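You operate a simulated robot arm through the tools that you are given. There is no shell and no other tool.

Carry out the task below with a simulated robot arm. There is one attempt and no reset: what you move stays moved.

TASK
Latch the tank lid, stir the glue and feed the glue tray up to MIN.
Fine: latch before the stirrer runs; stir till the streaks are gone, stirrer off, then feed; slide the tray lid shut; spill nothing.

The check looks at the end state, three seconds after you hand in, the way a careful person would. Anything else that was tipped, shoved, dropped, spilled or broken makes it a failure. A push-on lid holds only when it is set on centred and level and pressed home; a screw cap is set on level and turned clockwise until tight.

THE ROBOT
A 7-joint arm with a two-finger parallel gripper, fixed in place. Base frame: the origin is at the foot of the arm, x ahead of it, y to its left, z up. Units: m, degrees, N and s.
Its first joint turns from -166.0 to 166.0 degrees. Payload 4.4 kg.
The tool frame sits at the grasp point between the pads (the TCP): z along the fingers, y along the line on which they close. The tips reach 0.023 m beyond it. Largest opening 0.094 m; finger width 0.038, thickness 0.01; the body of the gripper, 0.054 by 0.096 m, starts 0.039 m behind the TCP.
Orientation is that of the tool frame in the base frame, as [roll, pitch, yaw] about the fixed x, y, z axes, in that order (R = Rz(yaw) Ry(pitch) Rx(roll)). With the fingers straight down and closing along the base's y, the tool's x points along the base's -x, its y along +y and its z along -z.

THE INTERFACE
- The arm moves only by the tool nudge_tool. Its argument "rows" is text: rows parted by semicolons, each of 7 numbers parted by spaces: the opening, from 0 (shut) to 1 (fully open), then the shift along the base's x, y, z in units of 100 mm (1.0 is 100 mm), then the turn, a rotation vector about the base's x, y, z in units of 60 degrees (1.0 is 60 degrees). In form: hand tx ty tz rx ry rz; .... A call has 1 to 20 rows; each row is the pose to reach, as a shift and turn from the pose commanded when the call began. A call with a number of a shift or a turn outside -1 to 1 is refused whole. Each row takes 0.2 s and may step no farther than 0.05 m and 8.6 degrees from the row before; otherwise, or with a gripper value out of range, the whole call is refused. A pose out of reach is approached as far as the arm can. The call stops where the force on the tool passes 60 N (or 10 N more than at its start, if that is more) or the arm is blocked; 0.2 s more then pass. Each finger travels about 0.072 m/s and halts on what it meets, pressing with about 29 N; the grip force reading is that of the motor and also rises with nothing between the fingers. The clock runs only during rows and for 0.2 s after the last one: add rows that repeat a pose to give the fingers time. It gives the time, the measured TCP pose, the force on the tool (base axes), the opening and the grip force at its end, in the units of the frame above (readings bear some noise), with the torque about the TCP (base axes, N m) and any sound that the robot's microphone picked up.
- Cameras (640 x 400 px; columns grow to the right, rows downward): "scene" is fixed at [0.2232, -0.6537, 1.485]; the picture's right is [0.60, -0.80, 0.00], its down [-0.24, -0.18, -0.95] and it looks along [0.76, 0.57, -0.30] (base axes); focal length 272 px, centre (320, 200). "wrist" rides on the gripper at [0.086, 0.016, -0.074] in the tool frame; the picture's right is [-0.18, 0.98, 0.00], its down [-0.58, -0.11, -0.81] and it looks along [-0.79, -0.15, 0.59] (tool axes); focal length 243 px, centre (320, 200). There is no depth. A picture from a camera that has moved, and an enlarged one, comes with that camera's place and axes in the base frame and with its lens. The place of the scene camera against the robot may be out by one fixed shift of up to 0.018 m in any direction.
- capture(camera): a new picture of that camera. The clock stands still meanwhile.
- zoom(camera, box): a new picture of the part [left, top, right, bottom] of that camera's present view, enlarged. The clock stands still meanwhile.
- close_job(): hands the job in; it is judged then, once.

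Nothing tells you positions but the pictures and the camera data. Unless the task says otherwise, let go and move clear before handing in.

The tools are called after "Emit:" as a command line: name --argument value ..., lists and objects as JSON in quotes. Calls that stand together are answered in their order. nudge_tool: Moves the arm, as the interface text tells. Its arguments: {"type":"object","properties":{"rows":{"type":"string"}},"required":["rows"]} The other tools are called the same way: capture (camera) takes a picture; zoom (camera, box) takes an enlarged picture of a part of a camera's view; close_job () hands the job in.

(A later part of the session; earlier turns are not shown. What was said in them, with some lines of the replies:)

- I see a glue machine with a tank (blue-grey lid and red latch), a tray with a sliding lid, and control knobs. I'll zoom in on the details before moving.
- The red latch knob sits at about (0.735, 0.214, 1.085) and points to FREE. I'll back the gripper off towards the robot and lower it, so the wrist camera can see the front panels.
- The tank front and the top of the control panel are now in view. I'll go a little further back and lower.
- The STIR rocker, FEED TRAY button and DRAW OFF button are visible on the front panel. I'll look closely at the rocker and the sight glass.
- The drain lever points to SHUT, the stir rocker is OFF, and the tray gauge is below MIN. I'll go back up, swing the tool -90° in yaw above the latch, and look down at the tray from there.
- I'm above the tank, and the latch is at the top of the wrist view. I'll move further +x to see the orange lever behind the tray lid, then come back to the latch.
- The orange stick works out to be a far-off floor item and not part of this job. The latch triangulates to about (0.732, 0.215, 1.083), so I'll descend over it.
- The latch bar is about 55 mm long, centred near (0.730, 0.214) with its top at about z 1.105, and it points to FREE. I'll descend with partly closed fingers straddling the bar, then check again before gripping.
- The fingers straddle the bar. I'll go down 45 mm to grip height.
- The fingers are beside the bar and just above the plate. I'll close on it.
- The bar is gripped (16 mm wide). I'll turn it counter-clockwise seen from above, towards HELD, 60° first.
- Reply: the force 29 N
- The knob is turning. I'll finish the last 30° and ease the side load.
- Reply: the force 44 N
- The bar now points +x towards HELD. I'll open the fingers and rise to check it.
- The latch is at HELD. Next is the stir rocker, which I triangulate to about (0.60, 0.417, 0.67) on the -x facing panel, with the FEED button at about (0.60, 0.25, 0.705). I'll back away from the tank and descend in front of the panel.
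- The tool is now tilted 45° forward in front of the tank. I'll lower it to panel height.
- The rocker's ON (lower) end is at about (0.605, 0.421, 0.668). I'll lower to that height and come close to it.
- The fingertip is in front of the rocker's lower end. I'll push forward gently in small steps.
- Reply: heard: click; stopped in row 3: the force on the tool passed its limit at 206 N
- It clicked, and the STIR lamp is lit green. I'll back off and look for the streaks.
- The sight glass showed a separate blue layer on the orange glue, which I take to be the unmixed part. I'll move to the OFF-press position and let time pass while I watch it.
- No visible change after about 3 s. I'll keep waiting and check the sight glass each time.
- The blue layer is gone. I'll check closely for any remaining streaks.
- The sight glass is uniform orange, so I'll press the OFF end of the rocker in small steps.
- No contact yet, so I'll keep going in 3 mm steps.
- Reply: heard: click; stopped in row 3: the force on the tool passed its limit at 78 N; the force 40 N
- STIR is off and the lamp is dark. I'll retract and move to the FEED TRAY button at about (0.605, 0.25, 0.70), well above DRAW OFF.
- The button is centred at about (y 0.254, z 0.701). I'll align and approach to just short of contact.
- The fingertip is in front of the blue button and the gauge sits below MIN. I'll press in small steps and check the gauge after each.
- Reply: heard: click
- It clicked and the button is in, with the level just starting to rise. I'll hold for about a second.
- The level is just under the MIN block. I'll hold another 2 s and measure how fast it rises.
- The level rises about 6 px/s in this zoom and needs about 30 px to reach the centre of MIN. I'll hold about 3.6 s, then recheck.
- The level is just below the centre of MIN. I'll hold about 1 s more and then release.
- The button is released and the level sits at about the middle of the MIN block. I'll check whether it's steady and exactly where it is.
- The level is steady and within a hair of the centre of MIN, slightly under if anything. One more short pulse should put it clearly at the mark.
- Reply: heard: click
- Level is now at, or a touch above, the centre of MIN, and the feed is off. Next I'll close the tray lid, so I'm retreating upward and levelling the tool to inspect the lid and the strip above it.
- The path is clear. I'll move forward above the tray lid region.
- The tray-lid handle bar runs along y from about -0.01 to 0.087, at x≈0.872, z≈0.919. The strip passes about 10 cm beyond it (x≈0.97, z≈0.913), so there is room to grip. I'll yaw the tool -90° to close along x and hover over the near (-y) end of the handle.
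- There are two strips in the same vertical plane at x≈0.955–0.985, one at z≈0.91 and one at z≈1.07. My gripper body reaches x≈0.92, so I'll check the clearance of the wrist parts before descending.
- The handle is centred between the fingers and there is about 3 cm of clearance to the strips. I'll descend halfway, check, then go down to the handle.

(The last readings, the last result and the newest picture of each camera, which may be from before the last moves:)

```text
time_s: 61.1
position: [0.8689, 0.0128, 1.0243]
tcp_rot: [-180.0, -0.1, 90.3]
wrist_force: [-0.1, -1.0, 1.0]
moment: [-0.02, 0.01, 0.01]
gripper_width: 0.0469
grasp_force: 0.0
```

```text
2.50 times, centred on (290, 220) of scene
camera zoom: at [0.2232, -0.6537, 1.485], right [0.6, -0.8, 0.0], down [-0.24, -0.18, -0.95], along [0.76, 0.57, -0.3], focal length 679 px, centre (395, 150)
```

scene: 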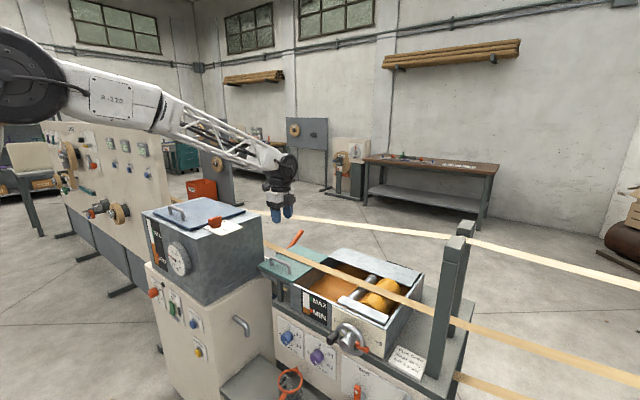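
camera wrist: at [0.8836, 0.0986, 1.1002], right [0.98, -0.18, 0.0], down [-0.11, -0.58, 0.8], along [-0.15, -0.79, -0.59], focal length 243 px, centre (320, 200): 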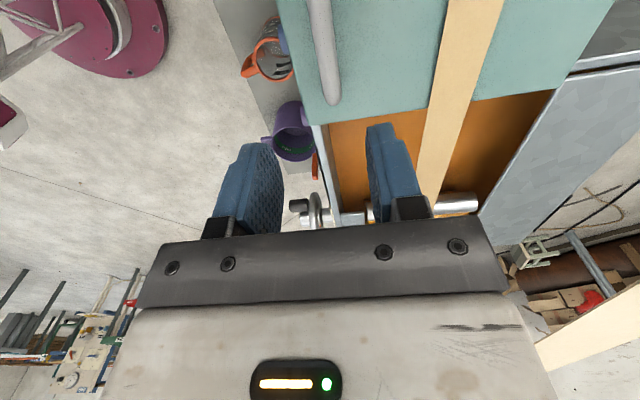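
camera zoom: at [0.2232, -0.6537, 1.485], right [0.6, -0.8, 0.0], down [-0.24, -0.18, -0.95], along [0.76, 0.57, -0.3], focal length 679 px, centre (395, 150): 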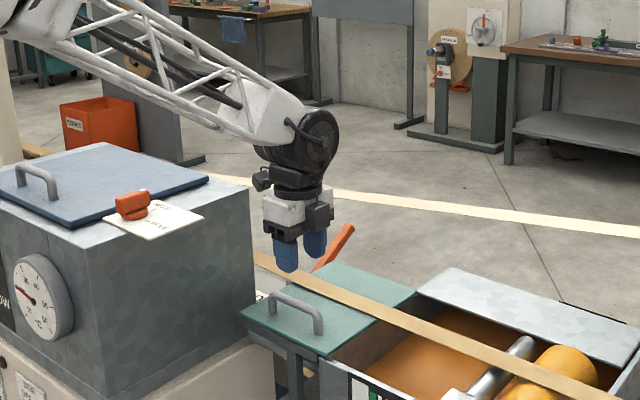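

The handle bar is at about z 0.917 and the lid top at about 0.889. I'll descend to TCP z≈0.925, leaving the tips above the lid, then grip.

Emit:
nudge_tool --rows "0.5 0 0 -0.4 0 0 0;0.5 0 0 -0.7 0 0 0;0.5 0 0 -0.85 0 0 0;0.5 0 0 -0.98 0 0 0;0.5 0 0 -0.98 0 0 0"

Emit:
capture --camera "wrist"

Emit:
zoom --camera "scene" --box '[220, 180, 360, 300]'

```text
time_s: 62.3
position: [0.869, 0.0133, 0.9276]
tcp_rot: [-179.9, -0.1, 90.2]
wrist_force: [0.2, -1.1, 0.8]
moment: [-0.01, -0.01, 0.0]
gripper_width: 0.0469
grasp_force: 0.0
```

```text
taken
camera wrist: at [0.8836, 0.099, 1.0021], right [0.98, -0.18, 0.0], down [-0.11, -0.58, 0.8], along [-0.15, -0.79, -0.59], focal length 243 px, centre (320, 200)
```

wrist: 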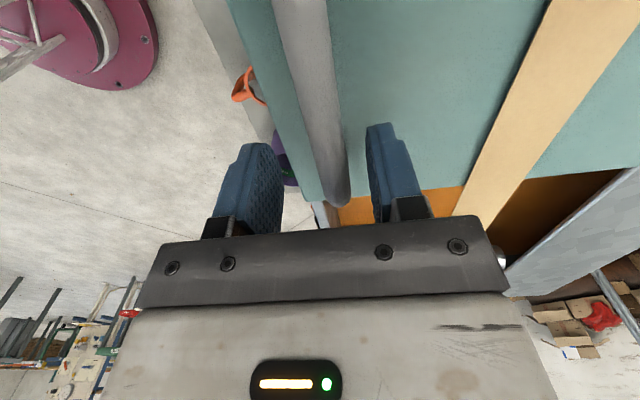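

```text
3.33 times, centred on (290, 240) of scene
camera zoom: at [0.2232, -0.6537, 1.485], right [0.6, -0.8, 0.0], down [-0.24, -0.18, -0.95], along [0.76, 0.57, -0.3], focal length 905 px, centre (420, 67)
```

zoom: 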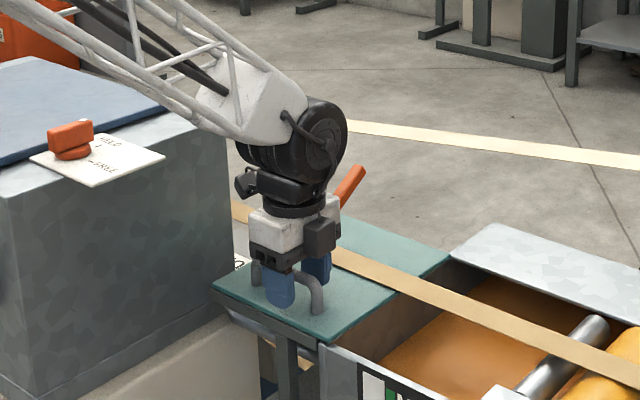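

The fingers straddle the bar. I'll close on it.

Emit:
nudge_tool --rows "0.05 0 0 0 0 0 0;0.05 0 0 0 0 0 0;0.05 0 0 0 0 0 0;0.05 0 0 0 0 0 0"

Emit:
capture --camera "wrist"

```text
time_s: 63.3
position: [0.8691, 0.0127, 0.9269]
tcp_rot: [-179.9, -0.2, 90.2]
wrist_force: [48.3, -0.4, -15.2]
moment: [0.03, -0.02, -0.14]
gripper_width: 0.0262
grasp_force: 23.9
```

```text
taken
camera wrist: at [0.8843, 0.099, 1.0022], right [0.98, -0.18, 0.0], down [-0.11, -0.58, 0.8], along [-0.15, -0.79, -0.59], focal length 243 px, centre (320, 200)
```

wrist: 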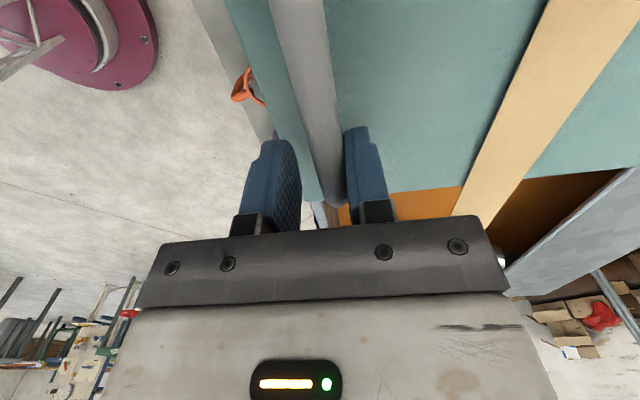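

The right finger touches first, so the bar is about 6 mm further +x. I'll shift to centre on it while closing.

Emit:
nudge_tool --rows "0.05 0.03 0 0 0 0 0;0.05 0.06 0 0 0 0 0;0.05 0.06 0 0 0 0 0;0.05 0.06 0 0 0 0 0"

Emit:
capture --camera "wrist"

```text
time_s: 64.3
position: [0.875, 0.0124, 0.9262]
tcp_rot: [180.0, -0.2, 90.1]
wrist_force: [23.3, 0.5, -10.1]
moment: [-0.21, -0.07, -0.33]
gripper_width: 0.0148
grasp_force: 11.8
```

```text
taken
camera wrist: at [0.8901, 0.0988, 1.0022], right [0.98, -0.18, 0.0], down [-0.11, -0.58, 0.8], along [-0.15, -0.79, -0.59], focal length 243 px, centre (320, 200)
```

wrist: 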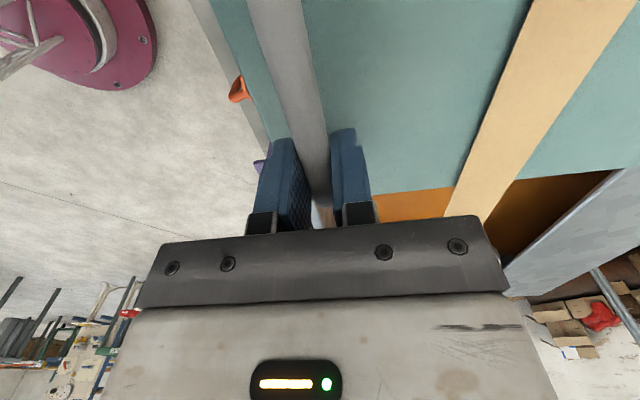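

The bar is nearly pinched. I'll shift another 1.5 mm, then drag the lid towards -y in modest steps.

Emit:
nudge_tool --rows "0.05 0.015 0 0 0 0 0;0.05 0.015 0 0 0 0 0;0.05 0.015 -0.1 0 0 0 0;0.05 0.015 -0.2 0 0 0 0;0.05 0.015 -0.3 0 0 0 0;0.05 0.015 -0.3 0 0 0 0"

Emit:
capture --camera "wrist"

Emit:
zoom --camera "scene" --box '[220, 180, 420, 330]'

```text
time_s: 65.7
position: [0.8752, -0.0182, 0.9265]
tcp_rot: [-179.9, -0.2, 90.2]
wrist_force: [-49.2, 0.8, 7.0]
moment: [-0.13, 0.4, -1.5]
gripper_width: 0.0139
grasp_force: 44.7
```

```text
taken
camera wrist: at [0.8907, 0.0684, 1.0022], right [0.98, -0.18, 0.0], down [-0.11, -0.58, 0.8], along [-0.15, -0.79, -0.59], focal length 243 px, centre (320, 200)
```

wrist: 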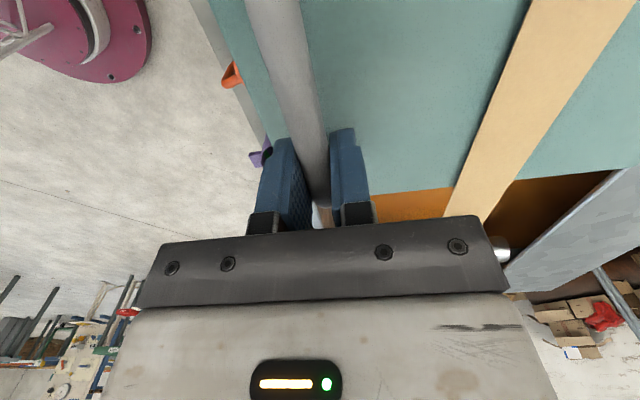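

```text
2.67 times, centred on (320, 255) of scene
camera zoom: at [0.2232, -0.6537, 1.485], right [0.6, -0.8, 0.0], down [-0.24, -0.18, -0.95], along [0.76, 0.57, -0.3], focal length 724 px, centre (320, 53)
```

zoom: 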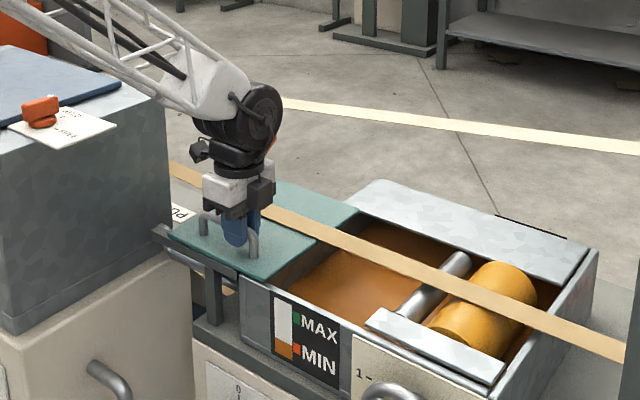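

The lid is sliding. I'll relax the x load and continue.

Emit:
nudge_tool --rows "0.05 -0.01 0 0 0 0 0;0.05 -0.01 -0.12 0 0 0 0;0.05 -0.01 -0.24 0 0 0 0;0.05 -0.01 -0.36 0 0 0 0;0.05 -0.01 -0.48 0 0 0 0;0.05 -0.01 -0.6 0 0 0 0;0.05 -0.01 -0.72 0 0 0 0;0.05 -0.01 -0.84 0 0 0 0;0.05 -0.01 -0.84 0 0 0 0"

Emit:
capture --camera "wrist"

Emit:
zoom --camera "scene" --box '[220, 180, 420, 330]'

```text
time_s: 67.7
position: [0.8751, -0.1005, 0.9271]
tcp_rot: [179.9, -0.2, 90.3]
wrist_force: [-5.3, 0.1, -5.9]
moment: [0.09, 0.06, -1.06]
gripper_width: 0.014
grasp_force: 44.9
```

```text
taken
camera wrist: at [0.8905, -0.0151, 1.0022], right [0.98, -0.18, 0.0], down [-0.11, -0.58, 0.8], along [-0.15, -0.79, -0.59], focal length 243 px, centre (320, 200)
```

wrist: 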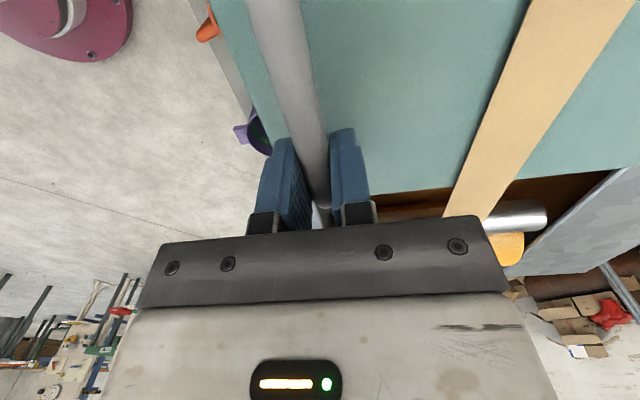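

```text
2.67 times, centred on (320, 255) of scene
camera zoom: at [0.2232, -0.6537, 1.485], right [0.6, -0.8, 0.0], down [-0.24, -0.18, -0.95], along [0.76, 0.57, -0.3], focal length 724 px, centre (320, 53)
```

zoom: 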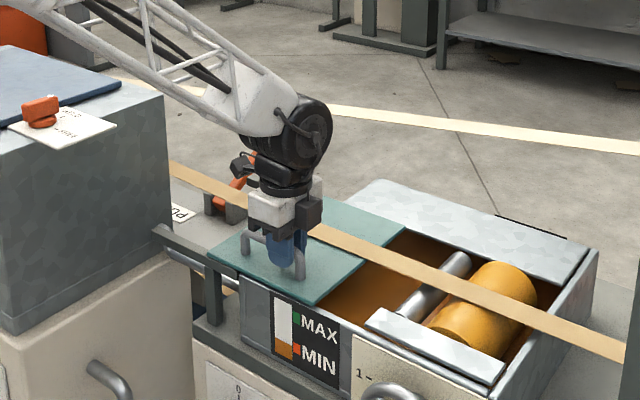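

About 11 cm has been covered and roughly 8 cm of opening remains. I'll continue.

Emit:
nudge_tool --rows "0.05 0 -0.12 0 0 0 0;0.05 0 -0.24 0 0 0 0;0.05 0 -0.36 0 0 0 0;0.05 0 -0.46 0 0 0 0;0.05 0 -0.54 0 0 0 0;0.05 0 -0.6 0 0 0 0;0.05 0 -0.6 0 0 0 0"

Emit:
capture --camera "wrist"

Emit:
zoom --camera "scene" --box '[220, 180, 420, 330]'

```text
time_s: 69.3
position: [0.8749, -0.1614, 0.9254]
tcp_rot: [179.9, -0.2, 90.2]
wrist_force: [-8.8, -1.2, 1.6]
moment: [0.06, 0.16, -1.01]
gripper_width: 0.0137
grasp_force: 44.9
```

```text
taken
camera wrist: at [0.8905, -0.0756, 1.0022], right [0.98, -0.18, 0.0], down [-0.11, -0.58, 0.8], along [-0.15, -0.79, -0.59], focal length 243 px, centre (320, 200)
```

wrist: 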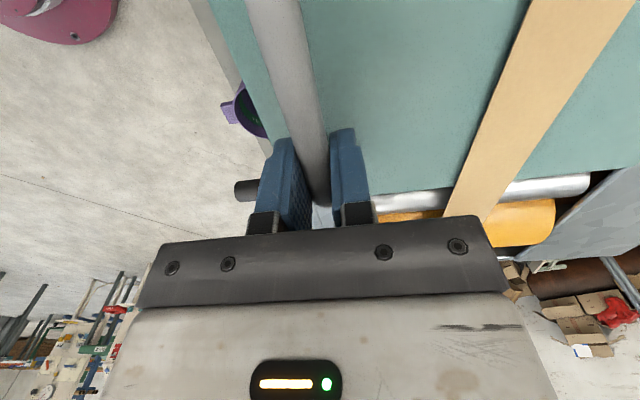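

```text
2.67 times, centred on (320, 255) of scene
camera zoom: at [0.2232, -0.6537, 1.485], right [0.6, -0.8, 0.0], down [-0.24, -0.18, -0.95], along [0.76, 0.57, -0.3], focal length 724 px, centre (320, 53)
```

zoom: 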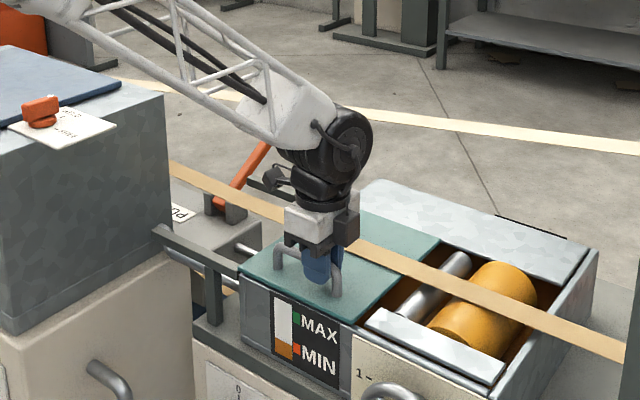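

Nearly shut. I'll continue in small steps to the stop.

Emit:
nudge_tool --rows "0.05 0 -0.06 0 0 0 0;0.05 0 -0.12 0 0 0 0;0.05 0 -0.16 0 0 0 0;0.05 0 -0.2 0 0 0 0;0.05 0 -0.24 0 0 0 0;0.05 0 -0.28 0 0 0 0"

Emit:
capture --camera "wrist"

Emit:
zoom --camera "scene" --box '[260, 210, 420, 330]'

```text
time_s: 70.7
position: [0.8755, -0.1885, 0.9273]
tcp_rot: [179.9, -0.2, 90.2]
wrist_force: [9.1, 39.0, -2.9]
moment: [0.35, 0.17, -0.43]
gripper_width: 0.0133
grasp_force: 45.1
```

```text
taken
camera wrist: at [0.8905, -0.1029, 1.0026], right [0.98, -0.18, 0.0], down [-0.11, -0.58, 0.8], along [-0.15, -0.79, -0.59], focal length 243 px, centre (320, 200)
```

wrist: 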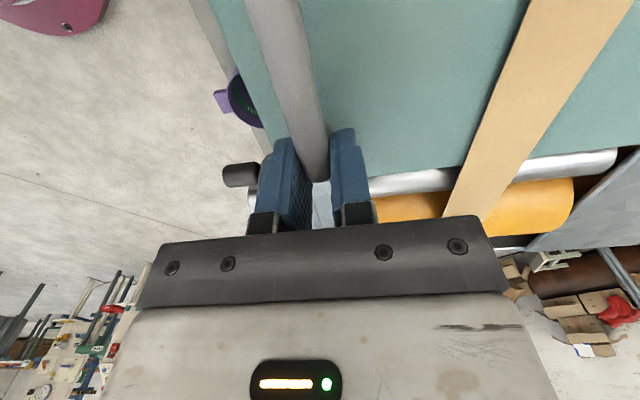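

```text
3.33 times, centred on (340, 270) of scene
camera zoom: at [0.2232, -0.6537, 1.485], right [0.6, -0.8, 0.0], down [-0.24, -0.18, -0.95], along [0.76, 0.57, -0.3], focal length 905 px, centre (253, -33)
```

zoom: 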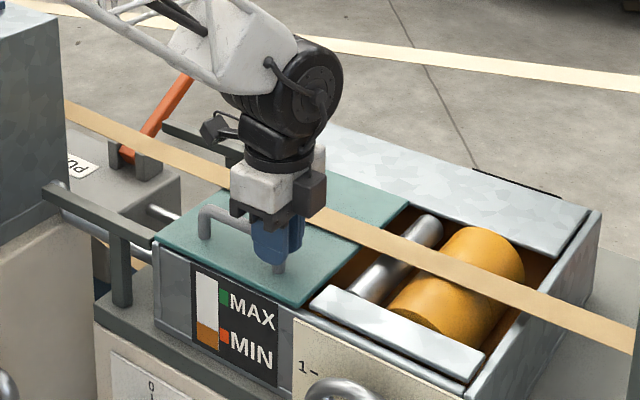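

There is now 39 N of resistance, so it looks like the end stop. I'll press a few mm more to be sure.

Emit:
nudge_tool --rows "0.05 0 -0.03 0 0 0 0;0.05 0 -0.06 0 0 0 0;0.05 0 -0.09 0 0 0 0"

Emit:
zoom --camera "scene" --box '[260, 210, 420, 330]'

```text
time_s: 71.5
position: [0.8761, -0.1978, 0.9264]
tcp_rot: [179.9, -0.2, 90.2]
wrist_force: [15.0, 39.5, 4.5]
moment: [0.49, 0.3, -0.66]
gripper_width: 0.0141
grasp_force: 45.8
```

```text
3.33 times, centred on (340, 270) of scene
camera zoom: at [0.2232, -0.6537, 1.485], right [0.6, -0.8, 0.0], down [-0.24, -0.18, -0.95], along [0.76, 0.57, -0.3], focal length 905 px, centre (253, -33)
```

zoom: 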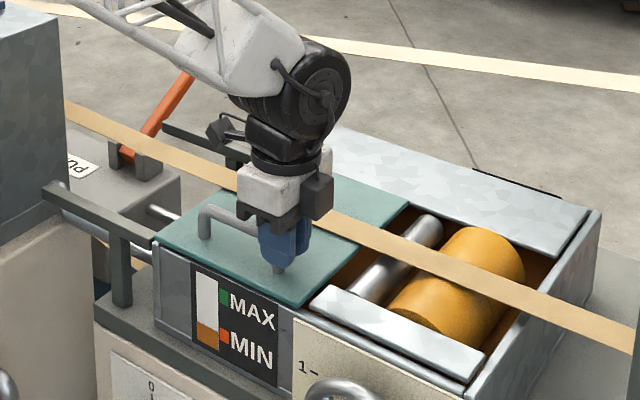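

The lid didn't move further and the fingers just slid along the bar, so it's on its stop and its far edge lines up with the tray end. I'll open, lift straight up and inspect.

Emit:
nudge_tool --rows "0.5 0 0 0 0 0 0;0.5 0 0 0 0 0 0;0.5 0 0 0 0 0 0;0.5 0 0 0.2 0 0 0;0.5 0 0 0.5 0 0 0;0.5 0 0 1 0 0 0"

Emit:
nudge_tool --rows "0.5 -0.1 0 0.4 0 0 0;0.5 -0.3 0 0.8 0 0 0;0.5 -0.6 0 1 0 0 0;0.5 -1 0 1 0 0 0;0.5 -1 0 1 0 0 0"

Emit:
capture --camera "wrist"

Emit:
capture --camera "scene"

Emit:
zoom --camera "scene" --box '[240, 210, 460, 370]'

```text
time_s: 72.9
position: [0.8748, -0.196, 1.0274]
tcp_rot: [-179.7, -0.2, 90.2]
wrist_force: [-0.2, 0.6, -0.6]
moment: [-0.02, -0.04, -0.03]
gripper_width: 0.0471
grasp_force: 0.1
```

```text
time_s: 74.1
position: [0.7747, -0.1976, 1.1265]
tcp_rot: [-180.0, -0.2, 90.2]
wrist_force: [-0.5, -0.4, -0.1]
moment: [-0.04, 0.01, 0.01]
gripper_width: 0.0467
grasp_force: 0.1
```

```text
taken
camera wrist: at [0.7901, -0.1119, 1.2022], right [0.98, -0.18, 0.0], down [-0.11, -0.58, 0.8], along [-0.15, -0.79, -0.59], focal length 243 px, centre (320, 200)
```

wrist: 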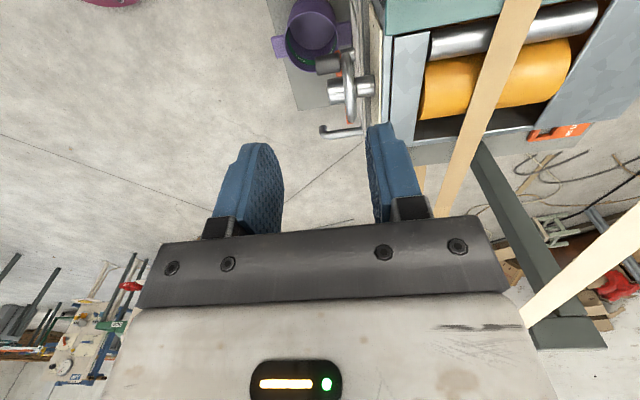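

```text
taken
```

scene: 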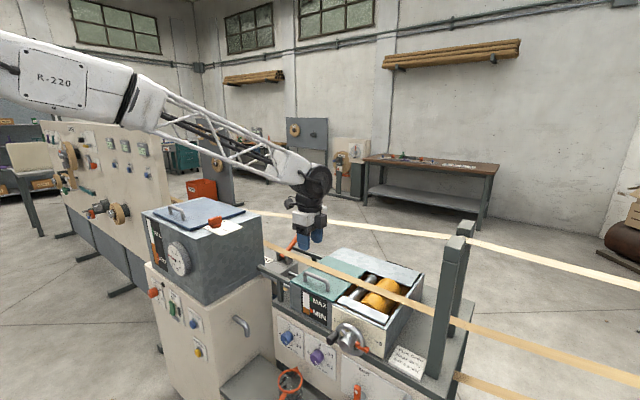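

```text
2.50 times, centred on (350, 290) of scene
camera zoom: at [0.2232, -0.6537, 1.485], right [0.6, -0.8, 0.0], down [-0.24, -0.18, -0.95], along [0.76, 0.57, -0.3], focal length 679 px, centre (245, -25)
```

zoom: 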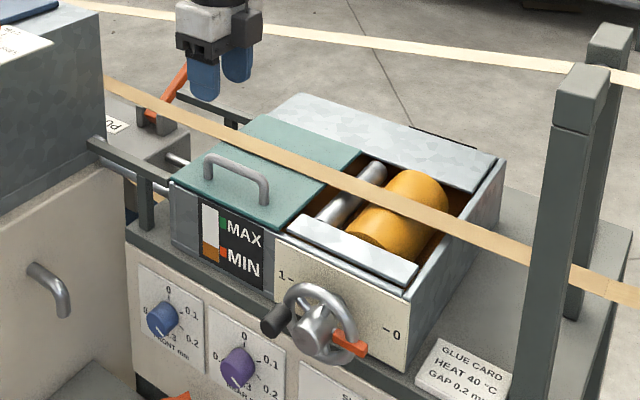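

The lid looks shut against the fixed cover plates. I'll check the gap, the gauge and the overall state.

Emit:
zoom --camera "wrist" --box '[360, 0, 640, 160]'

Emit:
zoom --camera "scene" --box '[306, 302, 318, 318]'

Emit:
zoom --camera "scene" --box '[300, 240, 380, 310]'

Emit:
zoom --camera "scene" --box '[130, 190, 270, 370]'

```text
2.29 times, centred on (500, 80) of wrist
camera zoom: at [0.7901, -0.1119, 1.2022], right [0.98, -0.18, 0.0], down [-0.11, -0.58, 0.8], along [-0.15, -0.79, -0.59], focal length 555 px, centre (-91, 474)
```

zoom: 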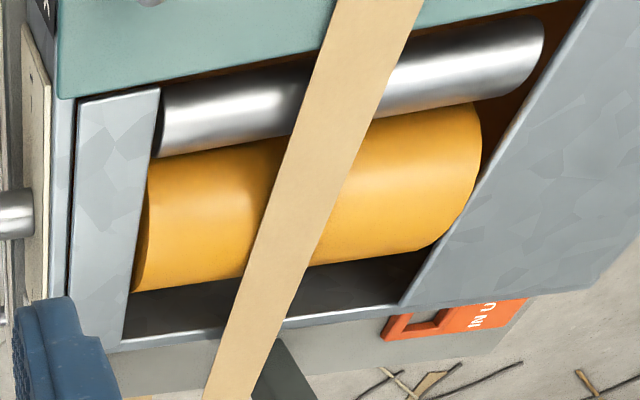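

```text
16.00 times, centred on (312, 310) of scene
camera zoom: at [0.2232, -0.6537, 1.485], right [0.6, -0.8, 0.0], down [-0.24, -0.18, -0.95], along [0.76, 0.57, -0.3], focal length 4345 px, centre (448, -1560)
```

zoom: 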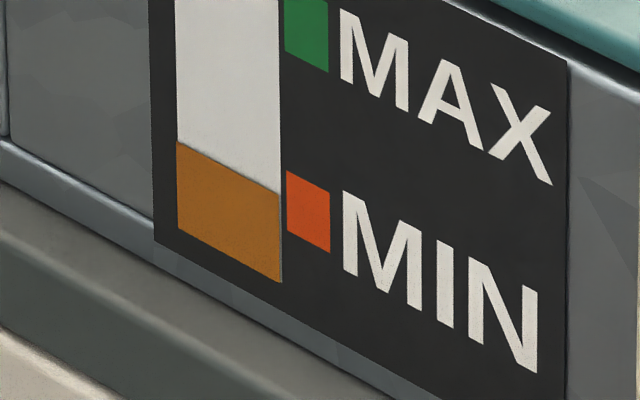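

```text
5.71 times, centred on (340, 275) of scene
camera zoom: at [0.2232, -0.6537, 1.485], right [0.6, -0.8, 0.0], down [-0.24, -0.18, -0.95], along [0.76, 0.57, -0.3], focal length 1552 px, centre (206, -229)
```

zoom: 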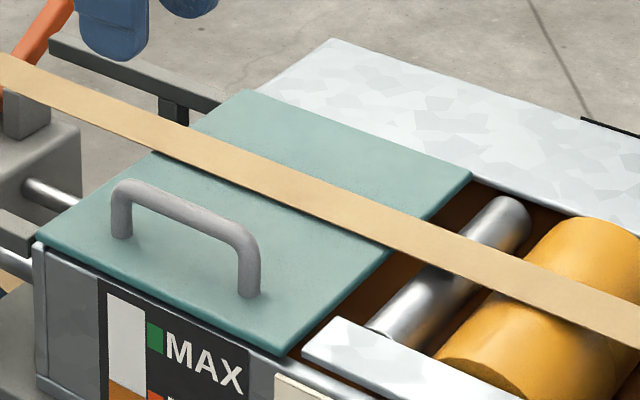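

```text
2.22 times, centred on (200, 280) of scene
camera zoom: at [0.2232, -0.6537, 1.485], right [0.6, -0.8, 0.0], down [-0.24, -0.18, -0.95], along [0.76, 0.57, -0.3], focal length 604 px, centre (587, 22)
```

zoom: 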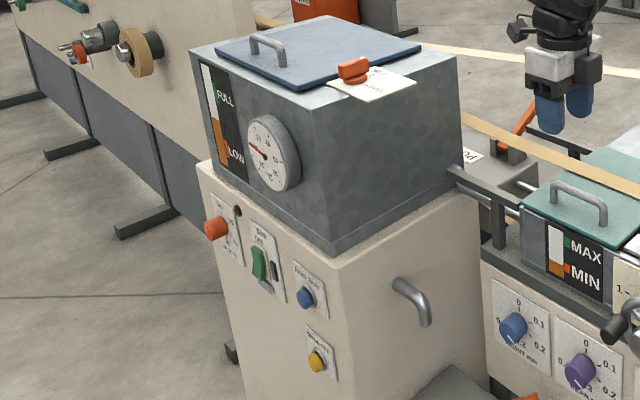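

Everything matches the requested state: latch HELD, stirrer off, level at MIN, lid on its stop. I'll retreat up and away and take one last look down on the lid joint.

Emit:
nudge_tool --rows "0.5 -0.2 0.2 0.4 0 0 0;0.5 -0.2 0.5 0.8 0 0 0;0.5 -0.2 0.9 1 0 0 0;0.5 -0.2 1 1 0 0 0;0.5 -0.2 1 1 0 0 0"

Emit:
capture --camera "wrist"

Emit:
zoom --camera "wrist" --box '[360, 0, 600, 150]'

Emit:
capture --camera "scene"

```text
time_s: 75.3
position: [0.7566, -0.0974, 1.2273]
tcp_rot: [179.9, -0.2, 90.2]
wrist_force: [-0.1, -0.4, 0.6]
moment: [0.0, 0.01, -0.01]
gripper_width: 0.0467
grasp_force: 0.0
```

```text
taken
camera wrist: at [0.7706, -0.0123, 1.3026], right [0.98, -0.18, 0.0], down [-0.11, -0.58, 0.8], along [-0.15, -0.79, -0.59], focal length 243 px, centre (320, 200)
```

wrist: 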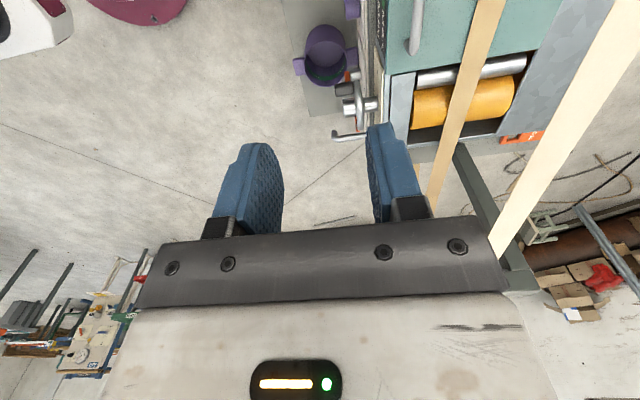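

```text
2.67 times, centred on (480, 75) of wrist
camera zoom: at [0.7706, -0.0123, 1.3026], right [0.98, -0.18, 0.0], down [-0.11, -0.58, 0.8], along [-0.15, -0.79, -0.59], focal length 647 px, centre (-107, 533)
```

zoom: 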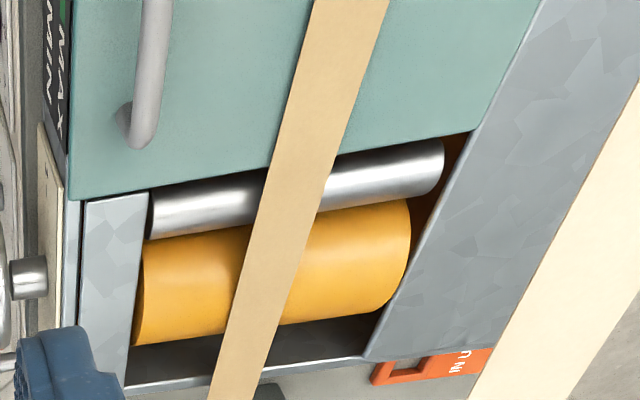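

```text
taken
```

scene: 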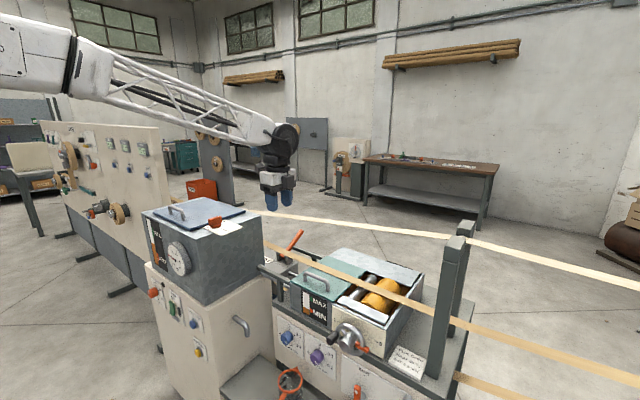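

The lid sits flush against the fixed plate and the strips are undisturbed. The latch is HELD, the stirrer is off, the level is at MIN, and the arm is clear, so I'm handing in.

Emit:
close_job

```text
The job is handed in.
```

The job is handed in. I latched the tank lid, stirred the glue, fed the tray to MIN and slid the tray lid shut. I saw no spills and nothing knocked over.

- **Latch:** the red knob points to HELD. I set it before starting the stirrer.
- **Stirring:** I took the blue layer in the tank sight glass to be the streaks. It was gone within about 6 s of switching on. I then switched the stirrer off and its lamp is dark.
- **Feed:** the tray level sits at the middle of the MIN block, or a hair above it, and held steady after I released the button.
- **Tray lid:** it is against its end stop, with its edges lined up with the tray end and the fixed plate.

Switching the stirrer on peaked at 206 N on the tool for a moment. The rocker clicked and worked normally afterwards.
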